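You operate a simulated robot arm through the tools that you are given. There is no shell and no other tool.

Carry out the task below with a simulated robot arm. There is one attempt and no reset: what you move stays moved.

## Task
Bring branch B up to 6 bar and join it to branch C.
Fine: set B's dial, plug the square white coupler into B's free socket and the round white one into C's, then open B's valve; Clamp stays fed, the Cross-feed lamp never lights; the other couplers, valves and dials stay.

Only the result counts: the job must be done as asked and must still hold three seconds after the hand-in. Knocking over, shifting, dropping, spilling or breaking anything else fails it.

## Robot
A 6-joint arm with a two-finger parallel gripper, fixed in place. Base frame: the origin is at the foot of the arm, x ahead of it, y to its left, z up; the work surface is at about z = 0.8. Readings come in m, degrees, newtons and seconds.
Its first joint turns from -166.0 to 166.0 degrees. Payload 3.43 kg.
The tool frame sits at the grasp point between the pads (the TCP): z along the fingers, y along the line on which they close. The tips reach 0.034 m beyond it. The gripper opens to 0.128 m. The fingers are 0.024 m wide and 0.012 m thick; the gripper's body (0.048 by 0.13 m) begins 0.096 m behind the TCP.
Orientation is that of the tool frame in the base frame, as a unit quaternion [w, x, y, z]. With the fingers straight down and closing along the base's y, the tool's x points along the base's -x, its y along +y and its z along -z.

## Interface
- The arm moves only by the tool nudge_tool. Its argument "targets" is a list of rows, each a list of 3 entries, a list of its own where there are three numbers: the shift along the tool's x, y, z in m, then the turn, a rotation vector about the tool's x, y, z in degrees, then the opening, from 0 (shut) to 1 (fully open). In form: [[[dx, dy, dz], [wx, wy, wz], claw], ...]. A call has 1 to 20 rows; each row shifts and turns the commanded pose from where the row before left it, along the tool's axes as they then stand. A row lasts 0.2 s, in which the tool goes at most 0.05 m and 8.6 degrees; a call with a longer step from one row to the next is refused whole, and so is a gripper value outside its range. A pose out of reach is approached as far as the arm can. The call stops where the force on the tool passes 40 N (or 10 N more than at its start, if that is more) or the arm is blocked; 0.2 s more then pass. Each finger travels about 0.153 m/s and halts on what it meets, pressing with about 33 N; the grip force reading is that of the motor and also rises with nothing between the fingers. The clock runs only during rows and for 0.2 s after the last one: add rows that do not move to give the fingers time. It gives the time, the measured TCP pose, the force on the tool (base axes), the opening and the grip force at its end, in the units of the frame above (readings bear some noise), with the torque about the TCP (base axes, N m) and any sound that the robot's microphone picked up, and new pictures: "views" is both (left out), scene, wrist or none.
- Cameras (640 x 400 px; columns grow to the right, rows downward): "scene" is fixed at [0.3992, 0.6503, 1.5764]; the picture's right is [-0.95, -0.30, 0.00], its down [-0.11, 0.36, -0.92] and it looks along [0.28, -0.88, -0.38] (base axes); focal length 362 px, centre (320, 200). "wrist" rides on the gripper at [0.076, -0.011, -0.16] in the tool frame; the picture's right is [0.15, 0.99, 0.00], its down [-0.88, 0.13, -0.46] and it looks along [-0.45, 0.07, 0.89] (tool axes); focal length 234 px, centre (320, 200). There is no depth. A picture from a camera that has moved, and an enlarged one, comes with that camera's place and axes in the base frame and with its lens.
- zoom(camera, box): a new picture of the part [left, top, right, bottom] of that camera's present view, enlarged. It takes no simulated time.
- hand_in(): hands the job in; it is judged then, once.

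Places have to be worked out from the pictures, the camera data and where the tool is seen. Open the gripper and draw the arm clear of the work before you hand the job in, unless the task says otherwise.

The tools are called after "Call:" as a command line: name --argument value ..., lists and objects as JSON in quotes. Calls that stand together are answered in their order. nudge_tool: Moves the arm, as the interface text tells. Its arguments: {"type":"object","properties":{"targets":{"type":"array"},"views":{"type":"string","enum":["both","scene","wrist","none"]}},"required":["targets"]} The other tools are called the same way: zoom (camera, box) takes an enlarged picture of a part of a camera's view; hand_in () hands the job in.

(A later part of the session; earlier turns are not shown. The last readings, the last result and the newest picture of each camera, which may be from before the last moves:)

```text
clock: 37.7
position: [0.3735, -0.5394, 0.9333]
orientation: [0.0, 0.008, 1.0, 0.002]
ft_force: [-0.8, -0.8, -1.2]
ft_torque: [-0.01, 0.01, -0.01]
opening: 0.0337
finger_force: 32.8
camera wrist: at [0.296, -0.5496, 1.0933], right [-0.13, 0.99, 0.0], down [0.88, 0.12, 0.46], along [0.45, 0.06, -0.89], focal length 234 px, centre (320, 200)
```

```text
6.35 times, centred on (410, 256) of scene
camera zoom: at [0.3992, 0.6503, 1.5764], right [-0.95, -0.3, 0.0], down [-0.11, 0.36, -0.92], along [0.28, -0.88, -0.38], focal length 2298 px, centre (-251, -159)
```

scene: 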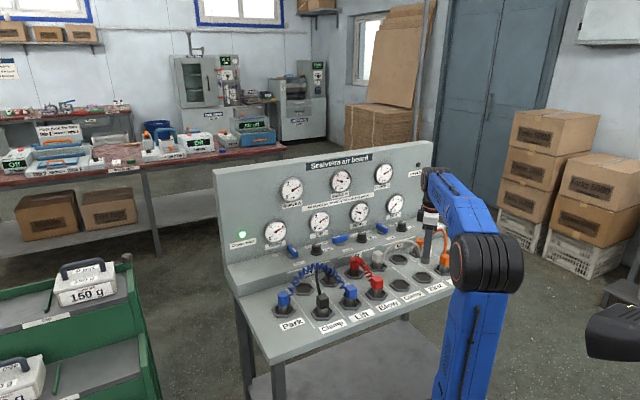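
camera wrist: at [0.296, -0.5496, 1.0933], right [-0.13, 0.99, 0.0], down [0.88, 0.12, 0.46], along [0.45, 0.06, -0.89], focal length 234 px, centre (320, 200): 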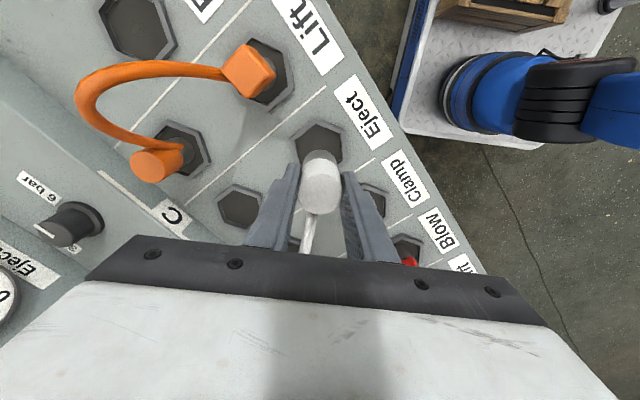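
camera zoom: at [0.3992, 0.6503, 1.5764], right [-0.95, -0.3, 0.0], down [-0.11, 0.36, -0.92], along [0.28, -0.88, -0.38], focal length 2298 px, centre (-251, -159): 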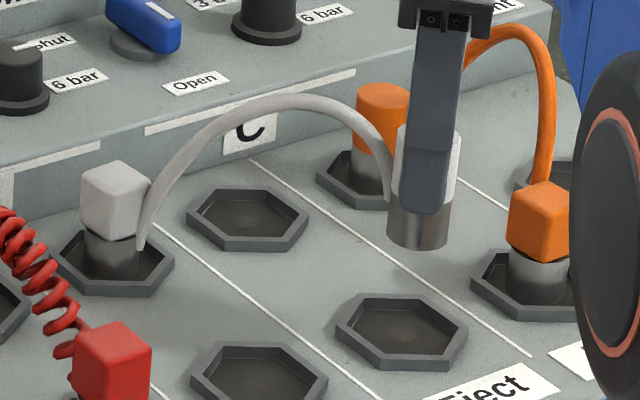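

The round coupler is free. I'll turn the tool +48° so the hose keeps facing the square one, carry it halfway to C's free socket, then re-measure.

Call:
nudge_tool --targets '[[[0, 0, 0], [0, 0, -8], 0.12], [[0, 0, 0], [0, 0, -8], 0.12], [[0, 0, 0], [0, 0, -8], 0.12], [[0, 0, 0], [0, 0, -8], 0.12], [[0, 0, 0], [0, 0, -8], 0.12], [[0, 0, 0], [0, 0, -8], 0.12], [[0.001, -0.035, 0], [0, 0, 0], 0.12], [[0.001, -0.035, 0], [0, 0, 0], 0.12], [[0, 0, 0], [0, 0, 0], 0.12]]' --views "both"

Call:
zoom --camera "wrist" --box '[200, 60, 360, 160]'

Call:
zoom --camera "scene" --box '[360, 225, 460, 288]'

```text
clock: 39.7
position: [0.4215, -0.5877, 0.9323]
orientation: [0.001, -0.399, 0.917, 0.002]
ft_force: [0.0, 0.3, -1.1]
ft_torque: [-0.01, -0.01, 0.02]
opening: 0.0337
finger_force: 32.9
camera wrist: at [0.3784, -0.6511, 1.0929], right [-0.82, 0.57, 0.0], down [0.5, 0.73, 0.46], along [0.26, 0.38, -0.89], focal length 234 px, centre (320, 200)
```

scene: 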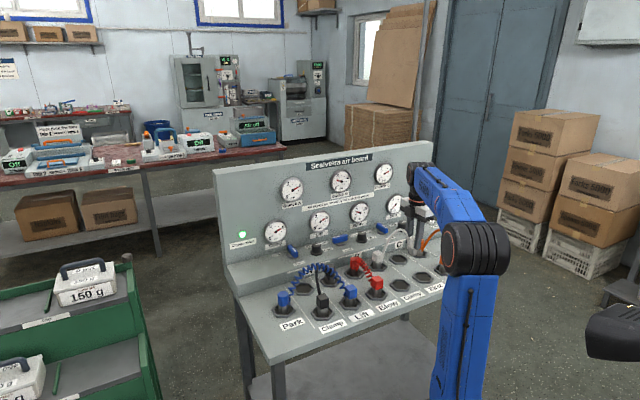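
wrist: 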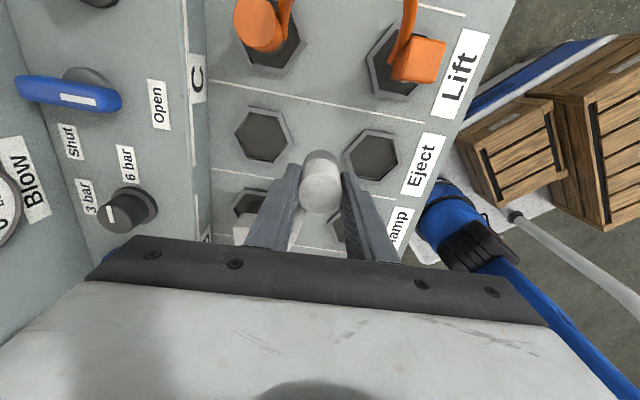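

```text
4.00 times, centred on (280, 110) of wrist
camera zoom: at [0.3784, -0.6511, 1.0929], right [-0.82, 0.57, 0.0], down [0.5, 0.73, 0.46], along [0.26, 0.38, -0.89], focal length 937 px, centre (480, 560)
```

zoom: 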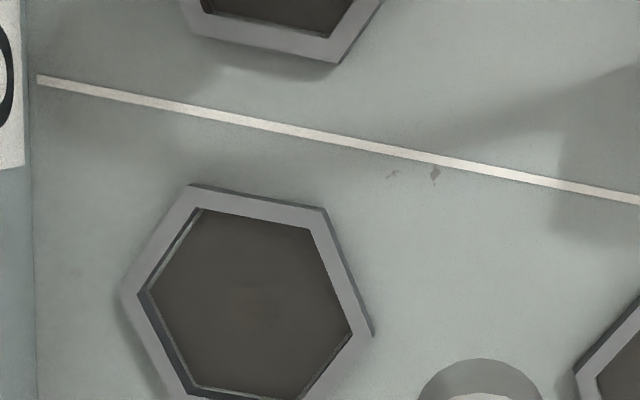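

```text
6.35 times, centred on (410, 256) of scene
camera zoom: at [0.3992, 0.6503, 1.5764], right [-0.95, -0.3, 0.0], down [-0.11, 0.36, -0.92], along [0.28, -0.88, -0.38], focal length 2298 px, centre (-251, -159)
```

zoom: 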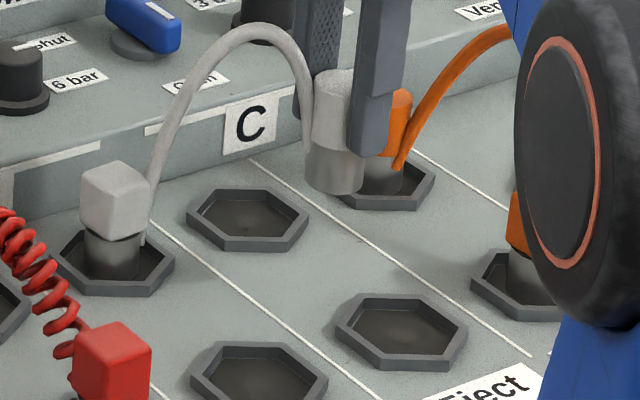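

C's free socket centre is at about (X +0.005, Y -0.070). I'll move above it, lower partway and check with both cameras.

Call:
nudge_tool --targets '[[[0.0025, -0.035, 0], [0, 0, 0], 0.12], [[0.0025, -0.035, 0], [0, 0, 0], 0.12], [[0, 0, 0.028], [0, 0, 0], 0.12], [[0, 0, 0], [0, 0, 0], 0.12]]' --views "both"

Call:
zoom --camera "wrist" --box '[240, 100, 400, 200]'

Call:
zoom --camera "scene" --box '[350, 225, 430, 275]'

```text
clock: 40.7
position: [0.47, -0.6399, 0.9054]
orientation: [0.0, -0.4, 0.917, 0.002]
ft_force: [-0.1, 0.1, -1.4]
ft_torque: [0.01, 0.02, 0.01]
opening: 0.0341
finger_force: 32.8
camera wrist: at [0.4264, -0.7033, 1.0656], right [-0.82, 0.57, 0.0], down [0.5, 0.73, 0.46], along [0.26, 0.38, -0.89], focal length 234 px, centre (320, 200)
```

scene: 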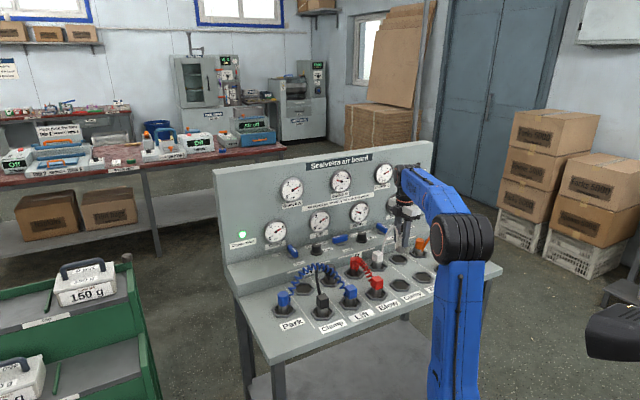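
wrist: 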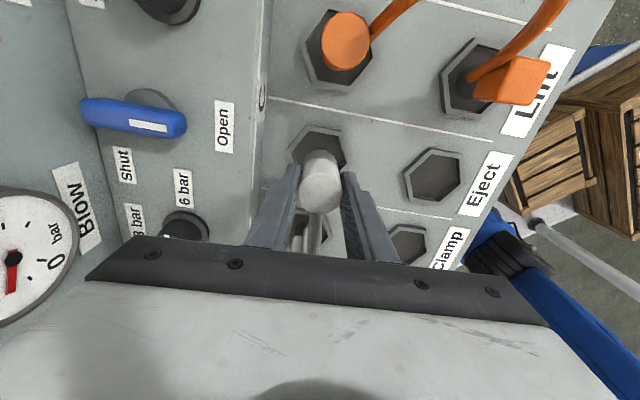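

```text
4.00 times, centred on (320, 150) of wrist
camera zoom: at [0.4264, -0.7033, 1.0656], right [-0.82, 0.57, 0.0], down [0.5, 0.73, 0.46], along [0.26, 0.38, -0.89], focal length 937 px, centre (320, 400)
```

zoom: 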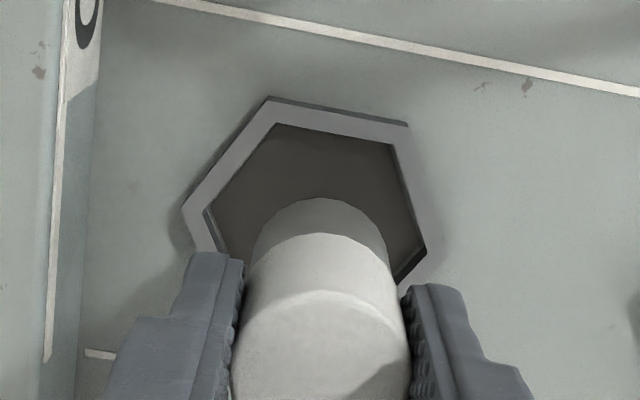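

```text
8.00 times, centred on (390, 250) of scene
camera zoom: at [0.3992, 0.6503, 1.5764], right [-0.95, -0.3, 0.0], down [-0.11, 0.36, -0.92], along [0.28, -0.88, -0.38], focal length 2895 px, centre (-240, -200)
```

zoom: 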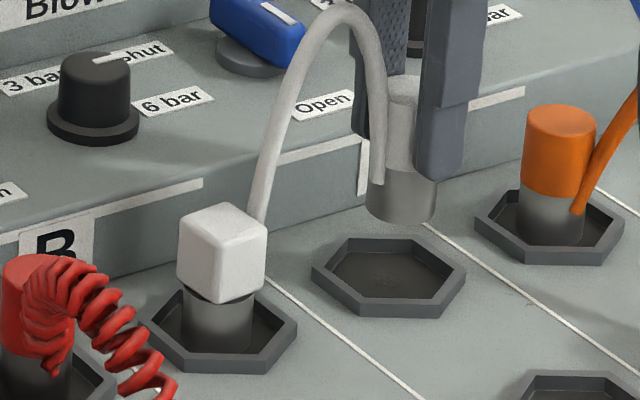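

The coupler is centred within a few millimetres. I'll apply a 2 mm trim toward the square one and lower it to seat.

Call:
nudge_tool --targets '[[[-0.002, 0.0005, 0.01], [0, 0, 0], 0.12], [[0, 0, 0.015], [0, 0, 0], 0.12], [[0, 0, 0.01], [0, 0, 0], 0.12], [[0, 0, 0.006], [0, 0, 0], 0.12], [[0, 0, 0.0025], [0, 0, 0], 0.12], [[0, 0, 0], [0, 0, 0], 0.12]]' --views "both"

Call:
zoom --camera "scene" --box '[350, 225, 430, 275]'

Call:
zoom --camera "scene" --box '[310, 150, 430, 225]'

```text
clock: 42.1
position: [0.4695, -0.6374, 0.8632]
orientation: [0.0, -0.399, 0.917, 0.0]
ft_force: [2.3, 1.6, 24.3]
ft_torque: [0.06, -0.07, 0.0]
opening: 0.0339
finger_force: 32.4
camera wrist: at [0.4275, -0.6997, 1.0234], right [-0.82, 0.57, 0.0], down [0.5, 0.73, 0.46], along [0.26, 0.38, -0.89], focal length 234 px, centre (320, 200)
```

scene: 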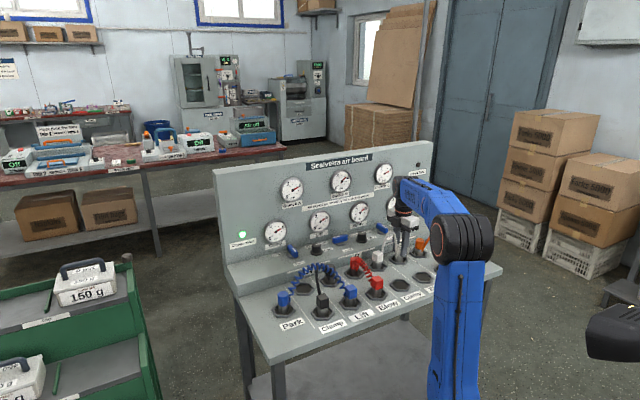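
wrist: 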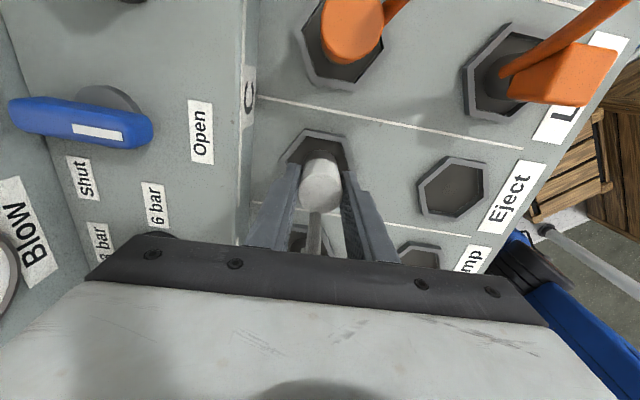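

```text
8.00 times, centred on (390, 250) of scene
camera zoom: at [0.3992, 0.6503, 1.5764], right [-0.95, -0.3, 0.0], down [-0.11, 0.36, -0.92], along [0.28, -0.88, -0.38], focal length 2895 px, centre (-240, -200)
```

zoom: 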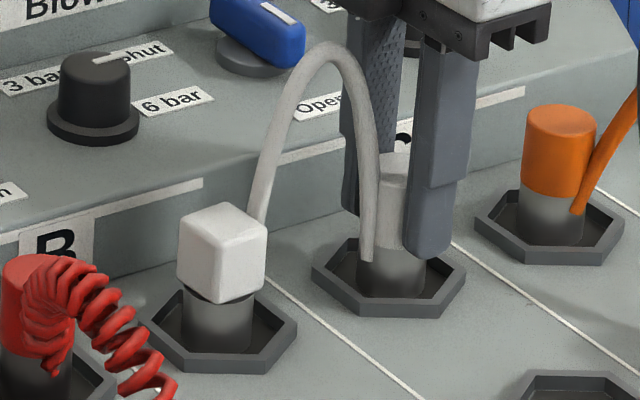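

```text
5.33 times, centred on (370, 188) of scene
camera zoom: at [0.3992, 0.6503, 1.5764], right [-0.95, -0.3, 0.0], down [-0.11, 0.36, -0.92], along [0.28, -0.88, -0.38], focal length 1930 px, centre (53, 267)
```

zoom: 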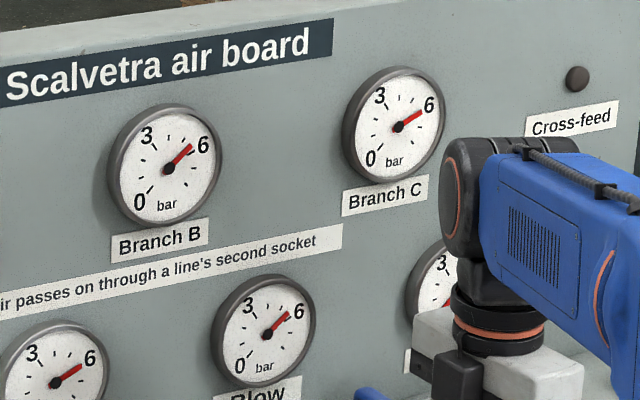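

It's seated in C. B and Blow are rising to 6 bar from C and the Cross-feed lamp stays dark. I'll ease off, release and rise vertically.

Call:
nudge_tool --targets '[[[0, 0, -0.0015], [0, 0, 0], 0.12], [[0, 0, 0], [0, 0, 0], 0.3], [[0, 0, 0], [0, 0, 0], 0.45], [[0, 0, 0], [0, 0, 0], 0.45], [[0, 0, -0.02], [0, 0, 0], 0.45], [[0, 0, -0.03], [0, 0, 0], 0.45], [[0, 0, -0.04], [0, 0, 0], 0.45], [[0, 0, -0.04], [0, 0, 0], 0.45], [[0, 0, -0.02], [0, 0, 0], 0.45], [[0, 0, 0], [0, 0, 0], 0.45]]' --views "both"

Call:
zoom --camera "scene" --box '[350, 225, 430, 275]'

Call:
zoom --camera "scene" --box '[225, 150, 435, 281]'

```text
clock: 44.3
position: [0.4704, -0.6369, 1.0123]
orientation: [0.0, -0.4, 0.917, 0.002]
ft_force: [-0.6, -0.3, -0.3]
ft_torque: [0.02, -0.01, 0.05]
opening: 0.0578
finger_force: 0.0
camera wrist: at [0.4274, -0.7001, 1.1725], right [-0.82, 0.57, 0.0], down [0.5, 0.73, 0.46], along [0.26, 0.38, -0.89], focal length 234 px, centre (320, 200)
```

scene: 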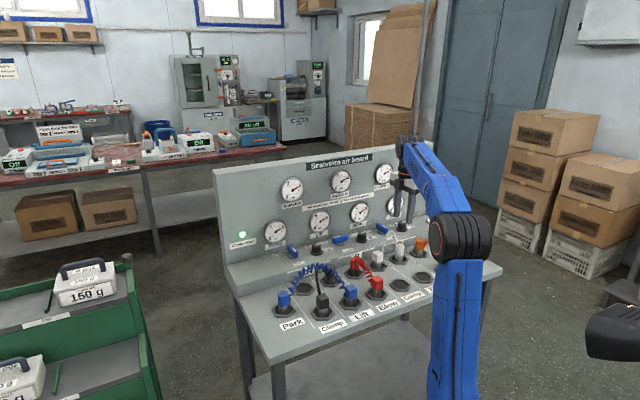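
wrist: 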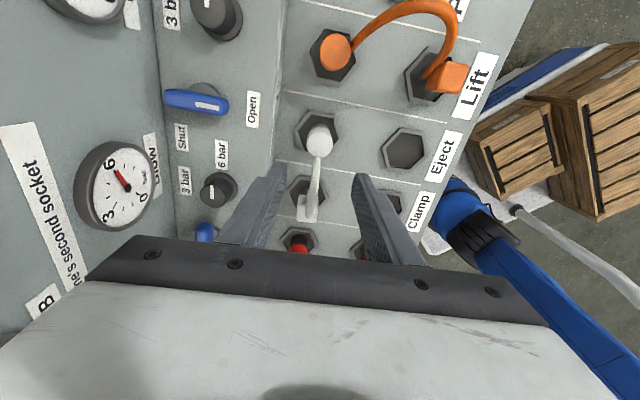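

```text
8.00 times, centred on (390, 250) of scene
camera zoom: at [0.3992, 0.6503, 1.5764], right [-0.95, -0.3, 0.0], down [-0.11, 0.36, -0.92], along [0.28, -0.88, -0.38], focal length 2895 px, centre (-240, -200)
```

zoom: 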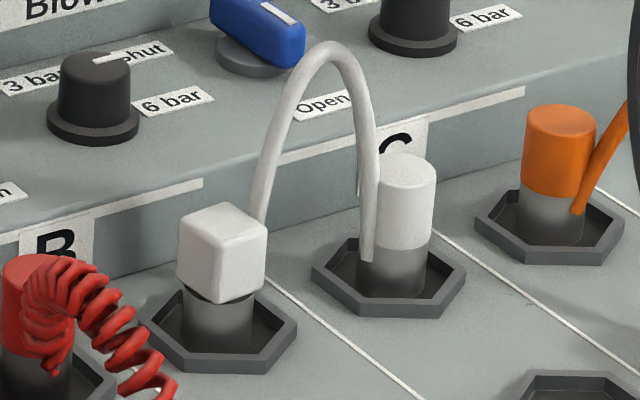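

```text
3.05 times, centred on (330, 216) of scene
camera zoom: at [0.3992, 0.6503, 1.5764], right [-0.95, -0.3, 0.0], down [-0.11, 0.36, -0.92], along [0.28, -0.88, -0.38], focal length 1103 px, centre (290, 153)
```

zoom: 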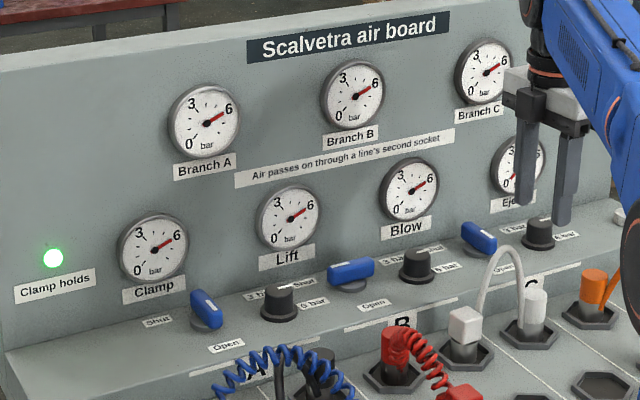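

Branch B and Blow now read 6, both white couplers are seated, Clamp holds and Cross-feed is dark. Next is B's valve: I'll shift one column over so it's clearly visible, closing the fingers to use as a pusher.

Call:
nudge_tool --targets '[[[-0.036, 0, -0.01], [0, 0, 0], 0.2], [[-0.036, 0, 0], [0, 0, 0], 0.0], [[-0.035, 0, 0], [0, 0, 0], 0.0], [[0, 0, 0], [0, 0, 0], 0.0]]' --views "both"

Call:
zoom --camera "wrist" --box '[130, 50, 290, 150]'

Call:
zoom --camera "scene" --box '[310, 215, 390, 265]'

```text
clock: 45.3
position: [0.5448, -0.5589, 1.0217]
orientation: [0.0, -0.399, 0.917, 0.002]
ft_force: [-1.1, 0.0, 0.7]
ft_torque: [0.04, 0.04, -0.01]
opening: 0.0001
finger_force: 33.5
camera wrist: at [0.5014, -0.6218, 1.1825], right [-0.82, 0.57, 0.0], down [0.5, 0.73, 0.46], along [0.26, 0.38, -0.89], focal length 234 px, centre (320, 200)
```

scene: 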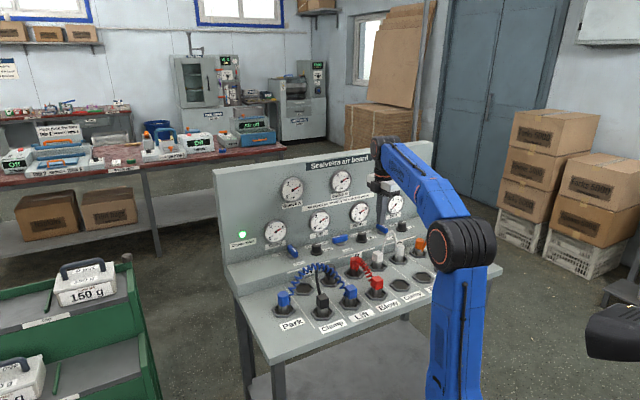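
wrist: 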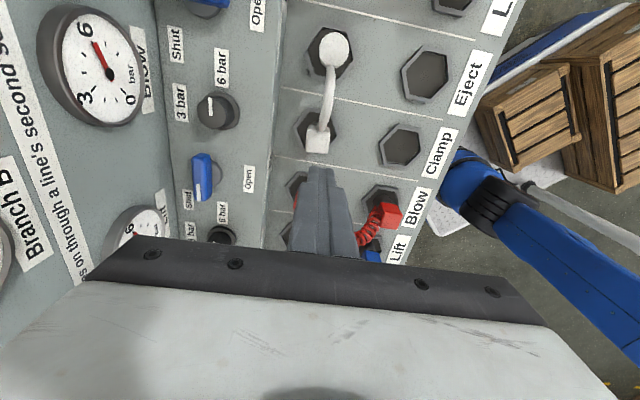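

```text
4.00 times, centred on (210, 100) of wrist
camera zoom: at [0.5014, -0.6218, 1.1825], right [-0.82, 0.57, 0.0], down [0.5, 0.73, 0.46], along [0.26, 0.38, -0.89], focal length 937 px, centre (760, 600)
```

zoom: 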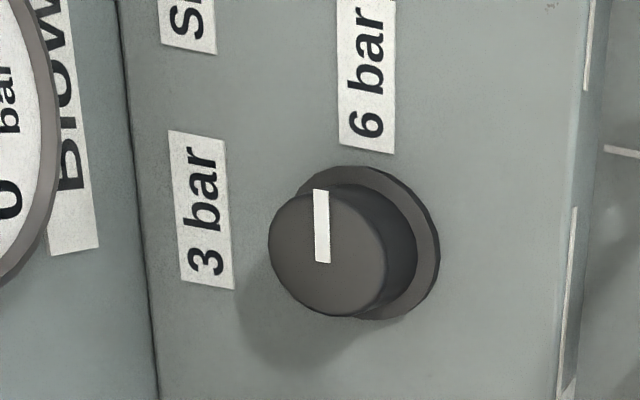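

```text
8.00 times, centred on (350, 240) of scene
camera zoom: at [0.3992, 0.6503, 1.5764], right [-0.95, -0.3, 0.0], down [-0.11, 0.36, -0.92], along [0.28, -0.88, -0.38], focal length 2895 px, centre (80, -120)
```

zoom: 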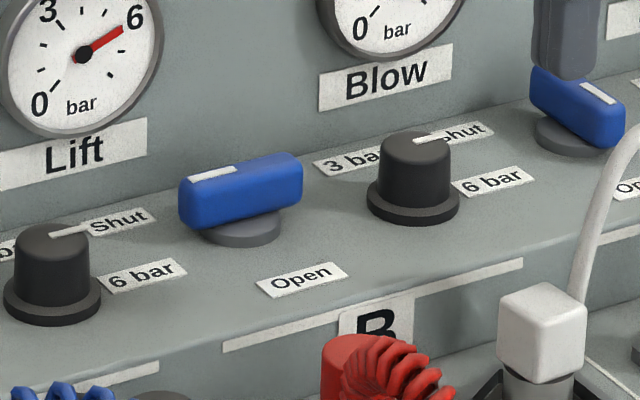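

I'll zoom on valve B in the wrist view.

Call:
zoom --camera "wrist" --box '[150, 130, 270, 205]'

```text
5.33 times, centred on (210, 168) of wrist
camera zoom: at [0.5014, -0.6218, 1.1825], right [-0.82, 0.57, 0.0], down [0.5, 0.73, 0.46], along [0.26, 0.38, -0.89], focal length 1249 px, centre (907, 373)
```

zoom: 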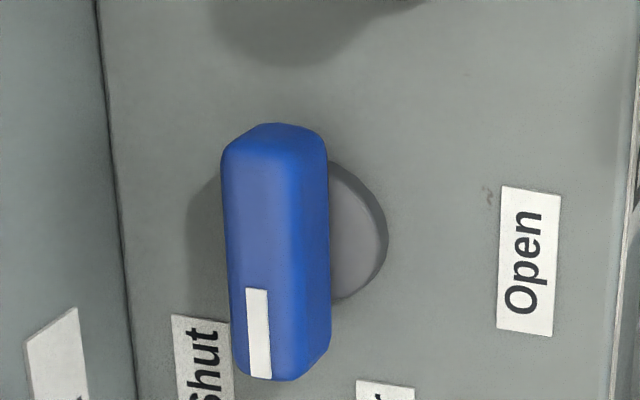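

The valve B pivot is at about (0.701, -0.6135), with the handle along the row, roughly 60×20 mm and its top at z≈0.887. I'll turn the tool so the hand is parallel to the panel, hover in front of the handle's right end, and re-measure.

Call:
nudge_tool --targets '[[[0, 0, 0], [0, 0, 8.2], 0.0], [[0, 0, 0], [0, 0, 8.2], 0.0], [[0, 0, 0], [0, 0, 8.2], 0.0], [[0, 0, 0], [0, 0, 8.2], 0.0], [[0, 0, 0], [0, 0, 8.2], 0.0], [[0, 0, 0], [0, 0, 8.2], 0.0], [[0, 0, 0], [0, 0, 8.2], 0.0], [[0, 0, 0], [0, 0, 8.2], 0.0], [[0, 0, 0], [0, 0, 8.2], 0.0], [[0, 0, 0], [0, 0, 8.2], 0.0], [[0, 0, 0], [0, 0, 8.2], 0.0], [[-0.035, 0.013, 0], [0, 0, 0], 0.0], [[-0.035, 0.013, 0.01], [0, 0, 0], 0.0], [[-0.036, 0.012, 0.01], [0, 0, 0], 0.0], [[0, 0, 0], [0, 0, 0], 0.0]]' --views "both"

Call:
zoom --camera "wrist" --box '[240, 110, 400, 210]'

Call:
zoom --camera "scene" --box '[310, 205, 390, 255]'

```text
clock: 48.5
position: [0.6489, -0.6028, 1.0044]
orientation: [0.0, 0.367, 0.93, 0.001]
ft_force: [0.1, -0.5, 0.2]
ft_torque: [0.02, 0.0, 0.0]
opening: 0.0
finger_force: 33.5
camera wrist: at [0.5854, -0.5607, 1.1645], right [0.57, 0.82, 0.0], down [0.73, -0.51, 0.45], along [0.37, -0.26, -0.89], focal length 234 px, centre (320, 200)
```

scene: 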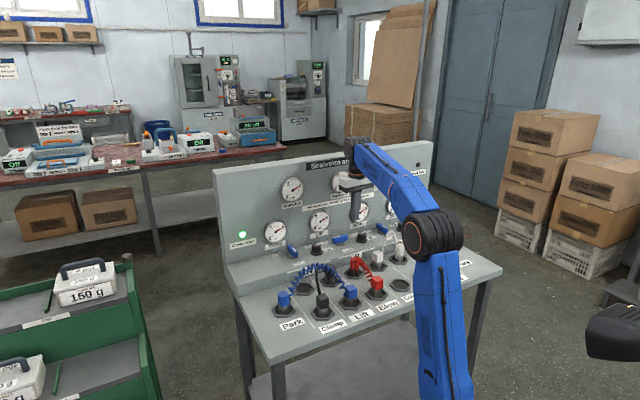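
wrist: 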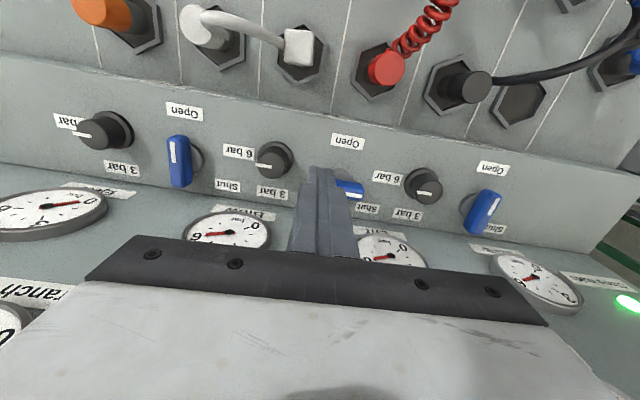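

```text
4.00 times, centred on (320, 160) of wrist
camera zoom: at [0.5854, -0.5607, 1.1645], right [0.57, 0.82, 0.0], down [0.73, -0.51, 0.45], along [0.37, -0.26, -0.89], focal length 937 px, centre (320, 360)
```

zoom: 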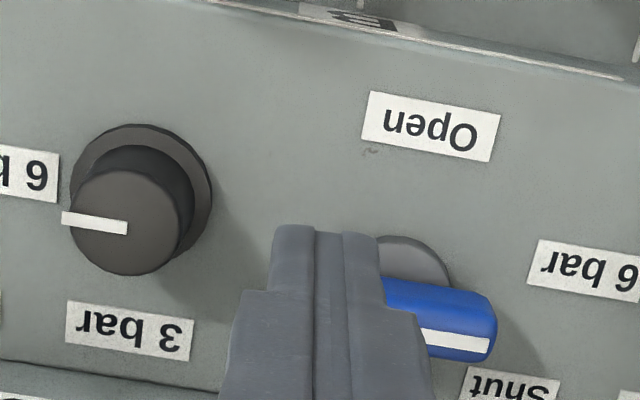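

```text
8.00 times, centred on (350, 230) of scene
camera zoom: at [0.3992, 0.6503, 1.5764], right [-0.95, -0.3, 0.0], down [-0.11, 0.36, -0.92], along [0.28, -0.88, -0.38], focal length 2895 px, centre (80, -40)
```

zoom: 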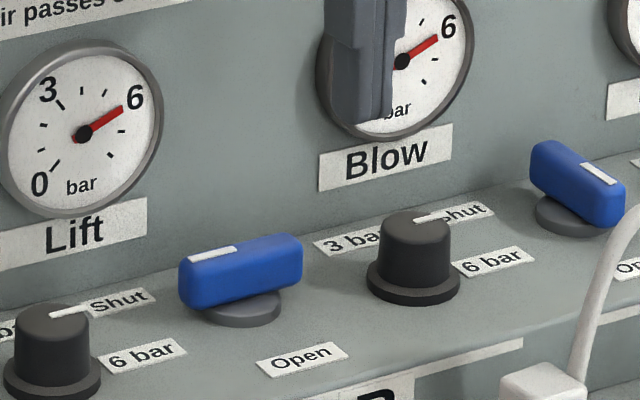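

The measured pivot sits 44 mm behind and 35 mm to the left of the tool, in agreement with my estimate. I'll trim 5 mm toward it and descend beside the handle's front face.

Call:
nudge_tool --targets '[[[0, 0.005, 0.03], [0, 0, 0], 0.0], [[0, 0, 0.035], [0, 0, 0], 0.0], [[0, 0, 0.025], [0, 0, 0], 0.0], [[0, 0, 0.0115], [0, 0, 0], 0.0], [[0, 0, 0], [0, 0, 0], 0.0]]' --views "both"

Call:
zoom --camera "scene" --box '[310, 205, 390, 255]'

Call:
zoom --camera "wrist" --box '[240, 110, 400, 210]'

```text
clock: 49.7
position: [0.6509, -0.5995, 0.8994]
orientation: [-0.002, 0.367, 0.93, 0.001]
ft_force: [-0.7, 0.4, -0.4]
ft_torque: [-0.03, -0.02, 0.01]
opening: 0.0
finger_force: 32.5
camera wrist: at [0.5883, -0.5559, 1.0613], right [0.57, 0.82, 0.0], down [0.73, -0.51, 0.45], along [0.37, -0.26, -0.89], focal length 234 px, centre (320, 200)
```

scene: 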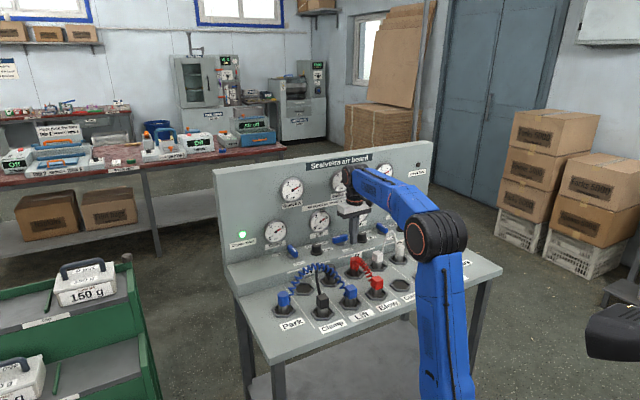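
wrist: 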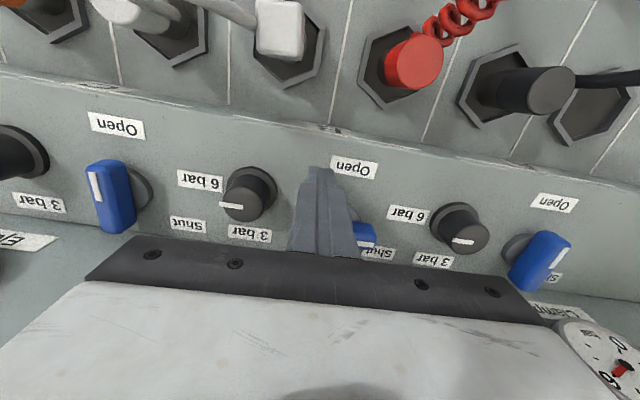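

```text
8.00 times, centred on (350, 230) of scene
camera zoom: at [0.3992, 0.6503, 1.5764], right [-0.95, -0.3, 0.0], down [-0.11, 0.36, -0.92], along [0.28, -0.88, -0.38], focal length 2895 px, centre (80, -40)
```

zoom: 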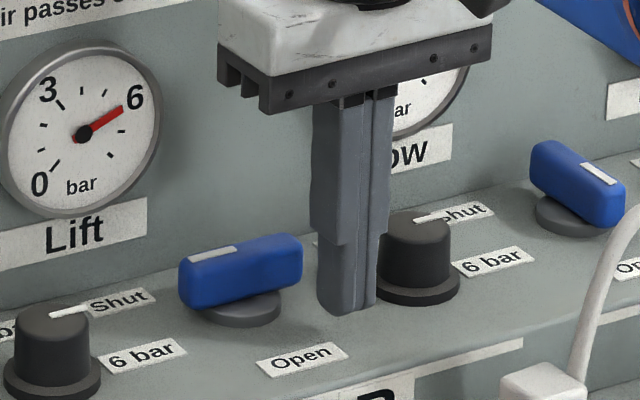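

```text
4.00 times, centred on (320, 160) of wrist
camera zoom: at [0.5883, -0.5559, 1.0613], right [0.57, 0.82, 0.0], down [0.73, -0.51, 0.45], along [0.37, -0.26, -0.89], focal length 937 px, centre (320, 360)
```

zoom: 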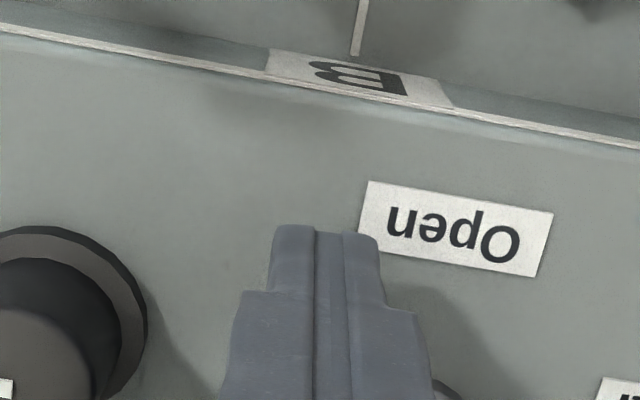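

The fingers are down in front of the handle's right end, clear of the knob. I'll push backward in small steps and watch the force.

Call:
nudge_tool --targets '[[[-0.008, 0.002, 0], [0, 0, 0], 0.0], [[-0.008, 0, 0], [0, 0, 0], 0.0], [[-0.007, 0, 0], [0, 0, 0], 0.0], [[-0.005, 0, 0], [0, 0, 0], 0.0], [[0, 0, 0], [0, 0, 0], 0.0]]' --views "both"

Call:
zoom --camera "scene" --box '[310, 205, 390, 255]'

```text
clock: 50.9
position: [0.6731, -0.6166, 0.9008]
orientation: [0.0, 0.367, 0.93, 0.001]
ft_force: [-0.6, -0.1, 1.5]
ft_torque: [-0.03, 0.03, 0.01]
opening: 0.0001
finger_force: 32.8
camera wrist: at [0.6099, -0.5735, 1.0618], right [0.57, 0.82, 0.0], down [0.73, -0.51, 0.45], along [0.37, -0.26, -0.89], focal length 234 px, centre (320, 200)
```

scene: 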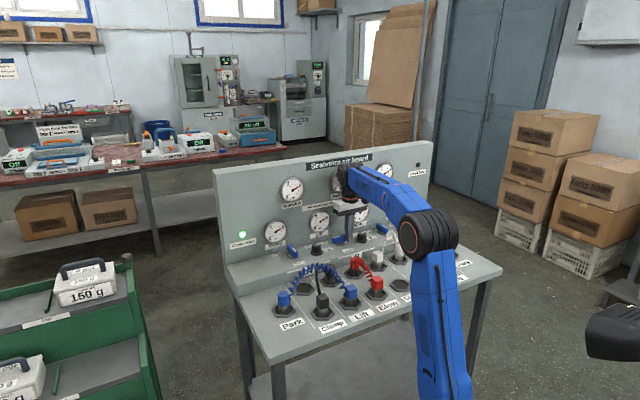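
wrist: 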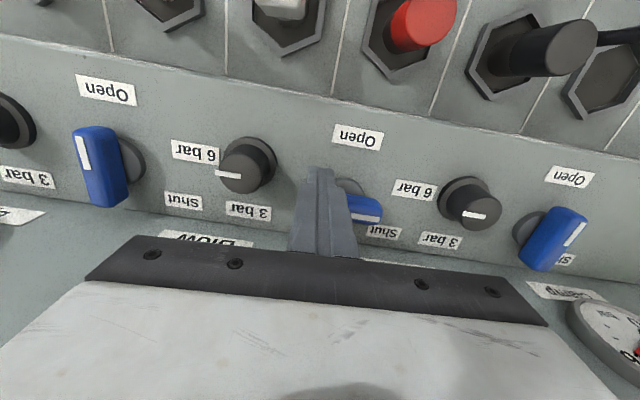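

```text
8.00 times, centred on (350, 230) of scene
camera zoom: at [0.3992, 0.6503, 1.5764], right [-0.95, -0.3, 0.0], down [-0.11, 0.36, -0.92], along [0.28, -0.88, -0.38], focal length 2895 px, centre (80, -40)
```

zoom: 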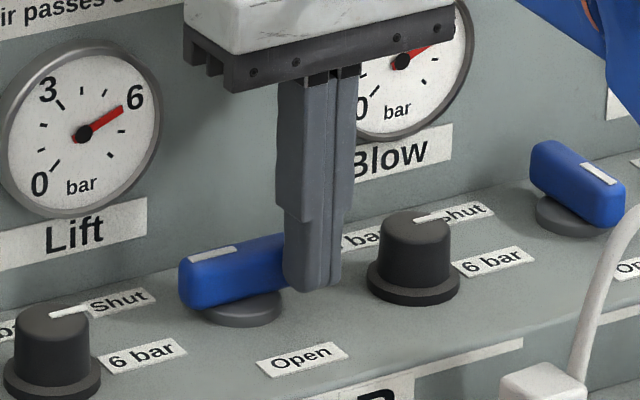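

There's no contact force yet, and the finger overlaps the handle's right end in view. I'll continue pushing in small steps.

Call:
nudge_tool --targets '[[[-0.005, 0, 0], [0, 0, 0], 0.0], [[-0.005, 0, 0], [0, 0, 0], 0.0], [[0, 0, 0], [0, 0, 0], 0.0]]' --views "both"

Call:
zoom --camera "scene" --box '[310, 205, 390, 255]'

Call:
zoom --camera "wrist" --box '[260, 130, 420, 230]'

```text
clock: 51.7
position: [0.679, -0.6244, 0.9009]
orientation: [-0.002, 0.367, 0.93, 0.001]
ft_force: [-9.7, -3.8, -1.1]
ft_torque: [-0.05, 0.14, -0.05]
opening: 0.0
finger_force: 32.8
camera wrist: at [0.6158, -0.581, 1.0616], right [0.57, 0.82, 0.0], down [0.73, -0.51, 0.45], along [0.37, -0.26, -0.89], focal length 234 px, centre (320, 200)
```

scene: 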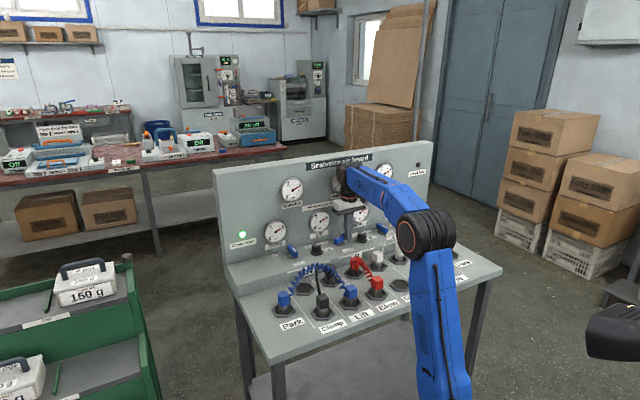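
wrist: 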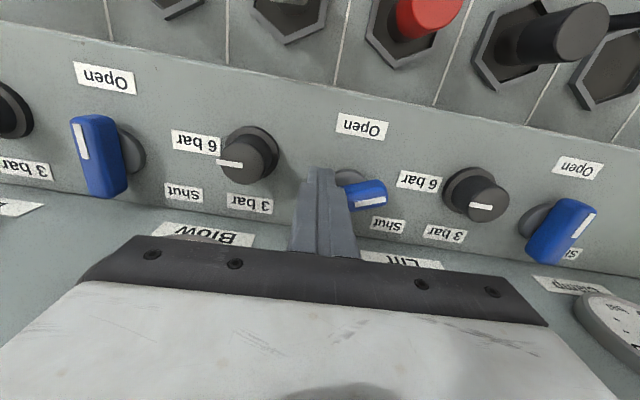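

```text
8.00 times, centred on (350, 230) of scene
camera zoom: at [0.3992, 0.6503, 1.5764], right [-0.95, -0.3, 0.0], down [-0.11, 0.36, -0.92], along [0.28, -0.88, -0.38], focal length 2895 px, centre (80, -40)
```

zoom: 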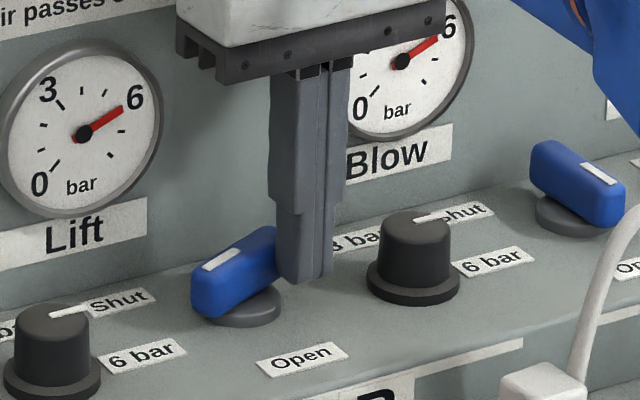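

```text
4.00 times, centred on (340, 180) of wrist
camera zoom: at [0.6158, -0.581, 1.0616], right [0.57, 0.82, 0.0], down [0.73, -0.51, 0.45], along [0.37, -0.26, -0.89], focal length 937 px, centre (240, 280)
```

zoom: 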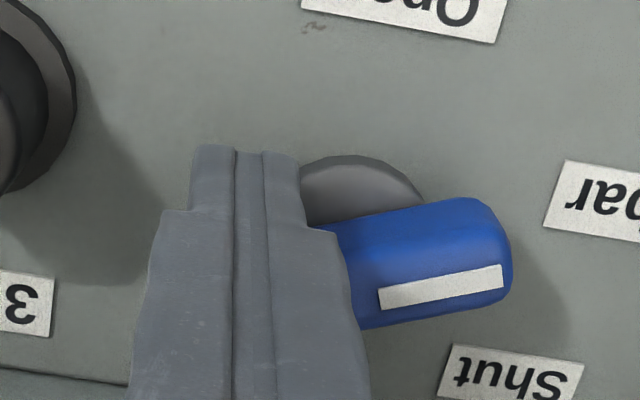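

The handle is turning, about 15–20° so far. I'll continue backward.

Call:
nudge_tool --targets '[[[-0.005, 0, 0], [0, 0, 0], 0.0], [[-0.005, 0, 0], [0, 0, 0], 0.0], [[-0.004, 0, 0], [0, 0, 0], 0.0], [[0, 0, 0], [0, 0, 0], 0.0]]' --views "both"

Call:
zoom --camera "scene" --box '[310, 205, 390, 255]'

Call:
zoom --camera "wrist" --box '[260, 130, 420, 230]'

```text
clock: 52.7
position: [0.6911, -0.6322, 0.9008]
orientation: [0.0, 0.366, 0.93, 0.001]
ft_force: [-0.4, 0.9, -0.3]
ft_torque: [0.03, -0.01, 0.02]
opening: 0.0003
finger_force: 32.9
camera wrist: at [0.6275, -0.5899, 1.0615], right [0.57, 0.82, 0.0], down [0.73, -0.51, 0.45], along [0.37, -0.26, -0.89], focal length 234 px, centre (320, 200)
```

scene: 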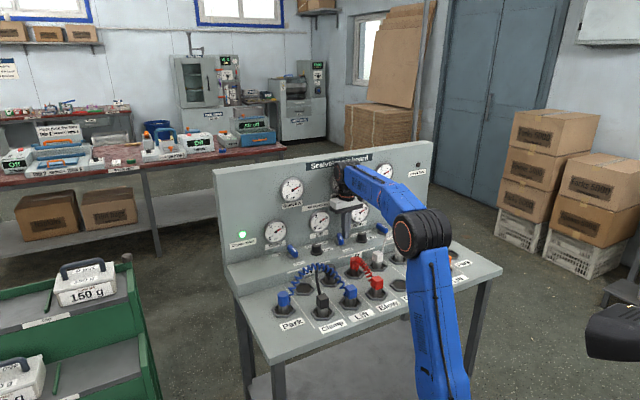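
wrist: 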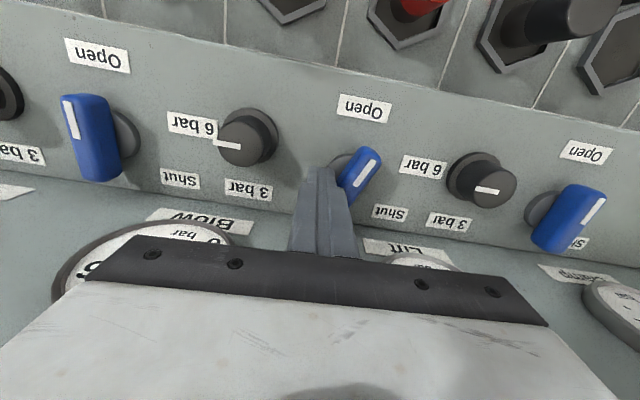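

```text
8.00 times, centred on (350, 230) of scene
camera zoom: at [0.3992, 0.6503, 1.5764], right [-0.95, -0.3, 0.0], down [-0.11, 0.36, -0.92], along [0.28, -0.88, -0.38], focal length 2895 px, centre (80, -40)
```

zoom: 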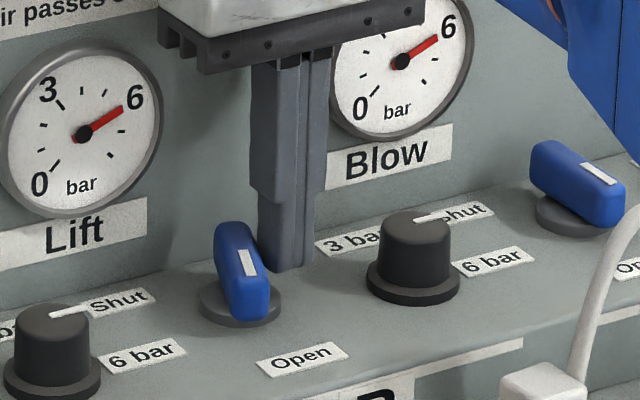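

```text
4.00 times, centred on (340, 180) of wrist
camera zoom: at [0.6275, -0.5899, 1.0615], right [0.57, 0.82, 0.0], down [0.73, -0.51, 0.45], along [0.37, -0.26, -0.89], focal length 937 px, centre (240, 280)
```

zoom: 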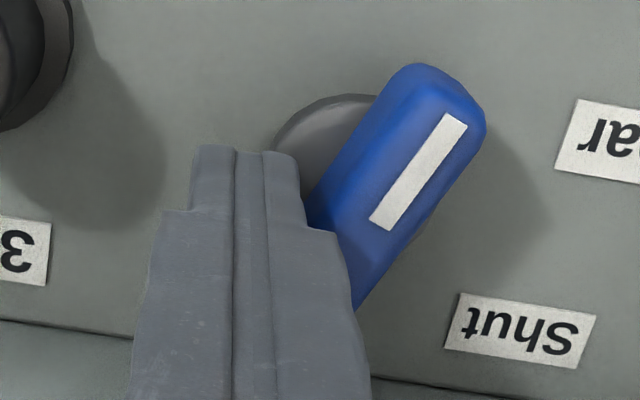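

The handle is at about 68° and no longer pressing. I'll push sideways (+Y, toward +u) against its back half to bring it to 90°.

Call:
nudge_tool --targets '[[[-0.002, 0.002, 0], [0, 0, 0], 0.0], [[-0.001, 0.002, 0], [0, 0, 0], 0.0], [[0, 0.002, 0], [0, 0, 0], 0.0], [[0, 0, 0], [0, 0, 0], 0.0]]' --views "both"

Call:
zoom --camera "scene" --box '[310, 205, 390, 255]'

Call:
zoom --camera "wrist" --box '[260, 120, 420, 220]'

```text
clock: 53.7
position: [0.6944, -0.6325, 0.9015]
orientation: [0.0, 0.368, 0.93, 0.001]
ft_force: [-1.8, -8.1, -1.9]
ft_torque: [-0.28, 0.14, -0.16]
opening: 0.0002
finger_force: 33.0
camera wrist: at [0.6308, -0.5889, 1.062], right [0.57, 0.82, 0.0], down [0.73, -0.51, 0.45], along [0.37, -0.26, -0.89], focal length 234 px, centre (320, 200)
```

scene: 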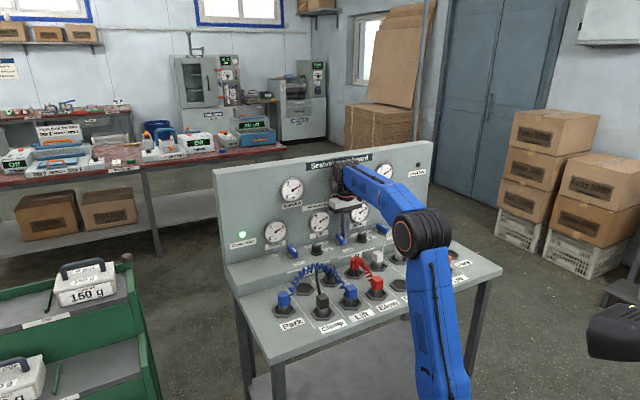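
wrist: 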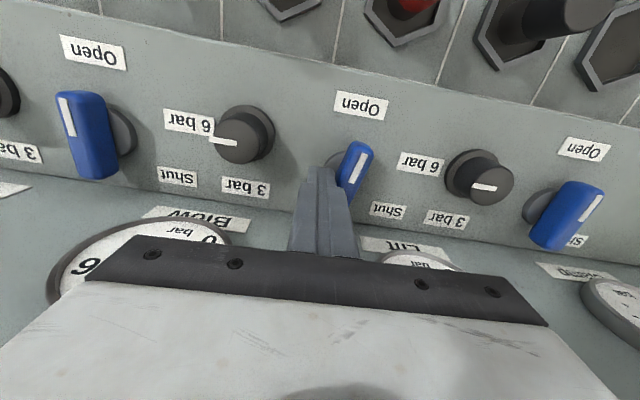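

```text
8.00 times, centred on (350, 230) of scene
camera zoom: at [0.3992, 0.6503, 1.5764], right [-0.95, -0.3, 0.0], down [-0.11, 0.36, -0.92], along [0.28, -0.88, -0.38], focal length 2895 px, centre (80, -40)
```

zoom: 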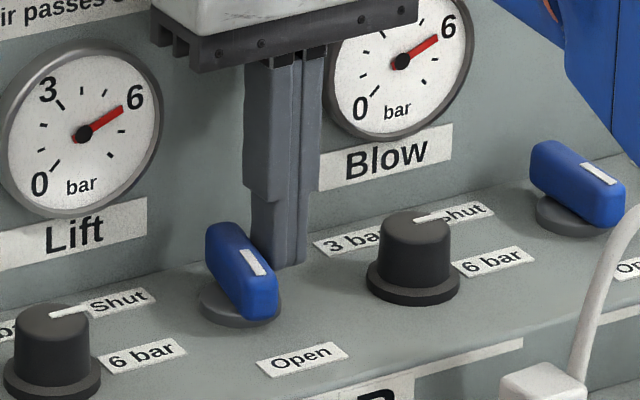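

```text
4.00 times, centred on (340, 170) of wrist
camera zoom: at [0.6308, -0.5889, 1.062], right [0.57, 0.82, 0.0], down [0.73, -0.51, 0.45], along [0.37, -0.26, -0.89], focal length 937 px, centre (240, 320)
```

zoom: 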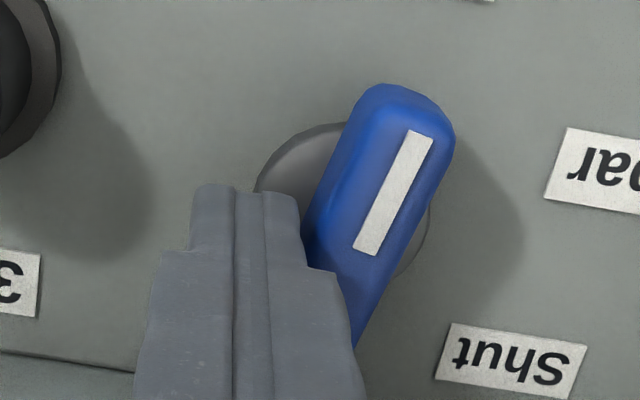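

The handle is at about 80°. I'll push a few millimetres more in +Y with a little more reach toward the back.

Call:
nudge_tool --targets '[[[-0.003, 0.001, 0], [0, 0, 0], 0.0], [[0, 0.0015, 0], [0, 0, 0], 0.0], [[0, 0.0015, 0], [0, 0, 0], 0.0], [[0, 0, 0], [0, 0, 0], 0.0]]' --views "both"

Call:
zoom --camera "scene" --box '[310, 205, 390, 255]'

Call:
zoom --camera "wrist" --box '[260, 120, 420, 220]'

```text
clock: 54.7
position: [0.694, -0.6298, 0.9039]
orientation: [-0.001, 0.369, 0.929, 0.003]
ft_force: [-1.5, 0.1, -0.5]
ft_torque: [-0.01, 0.09, 0.01]
opening: 0.0001
finger_force: 33.4
camera wrist: at [0.6319, -0.5879, 1.0637], right [0.57, 0.82, 0.01], down [0.73, -0.51, 0.45], along [0.37, -0.26, -0.89], focal length 234 px, centre (320, 200)
```

scene: 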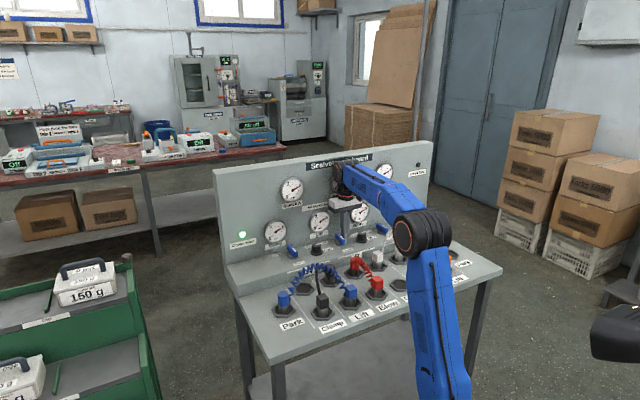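
wrist: 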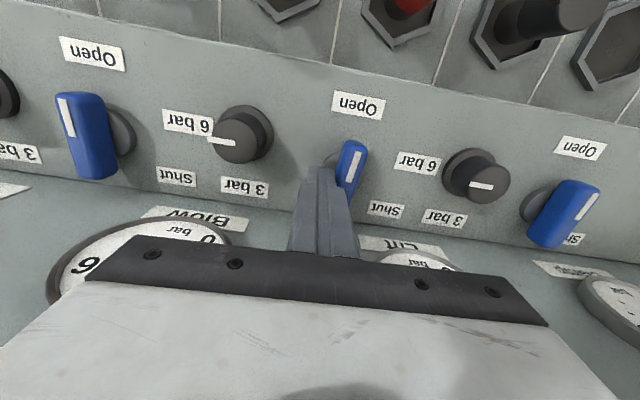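

```text
8.00 times, centred on (350, 230) of scene
camera zoom: at [0.3992, 0.6503, 1.5764], right [-0.95, -0.3, 0.0], down [-0.11, 0.36, -0.92], along [0.28, -0.88, -0.38], focal length 2895 px, centre (80, -40)
```

zoom: 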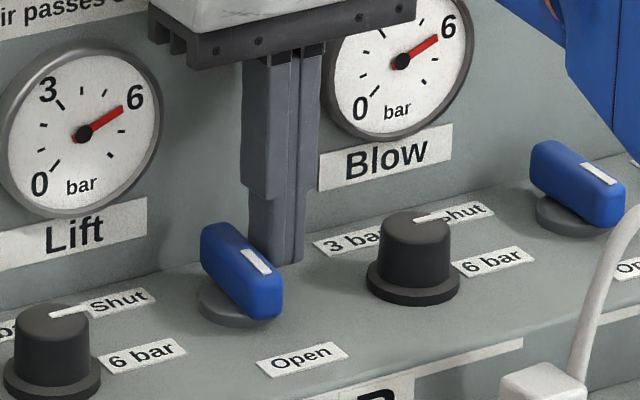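

```text
4.00 times, centred on (340, 170) of wrist
camera zoom: at [0.6319, -0.5879, 1.0637], right [0.57, 0.82, 0.01], down [0.73, -0.51, 0.45], along [0.37, -0.26, -0.89], focal length 937 px, centre (240, 320)
```

zoom: 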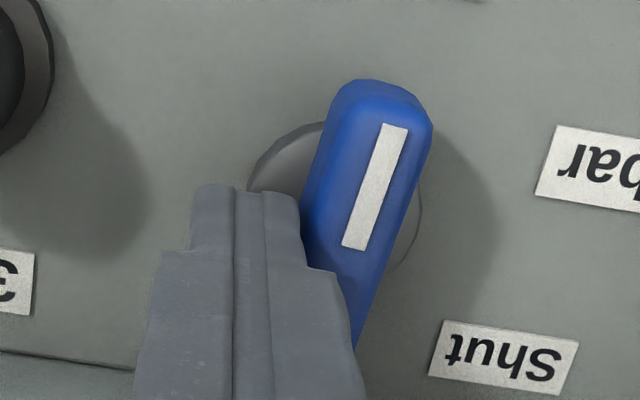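

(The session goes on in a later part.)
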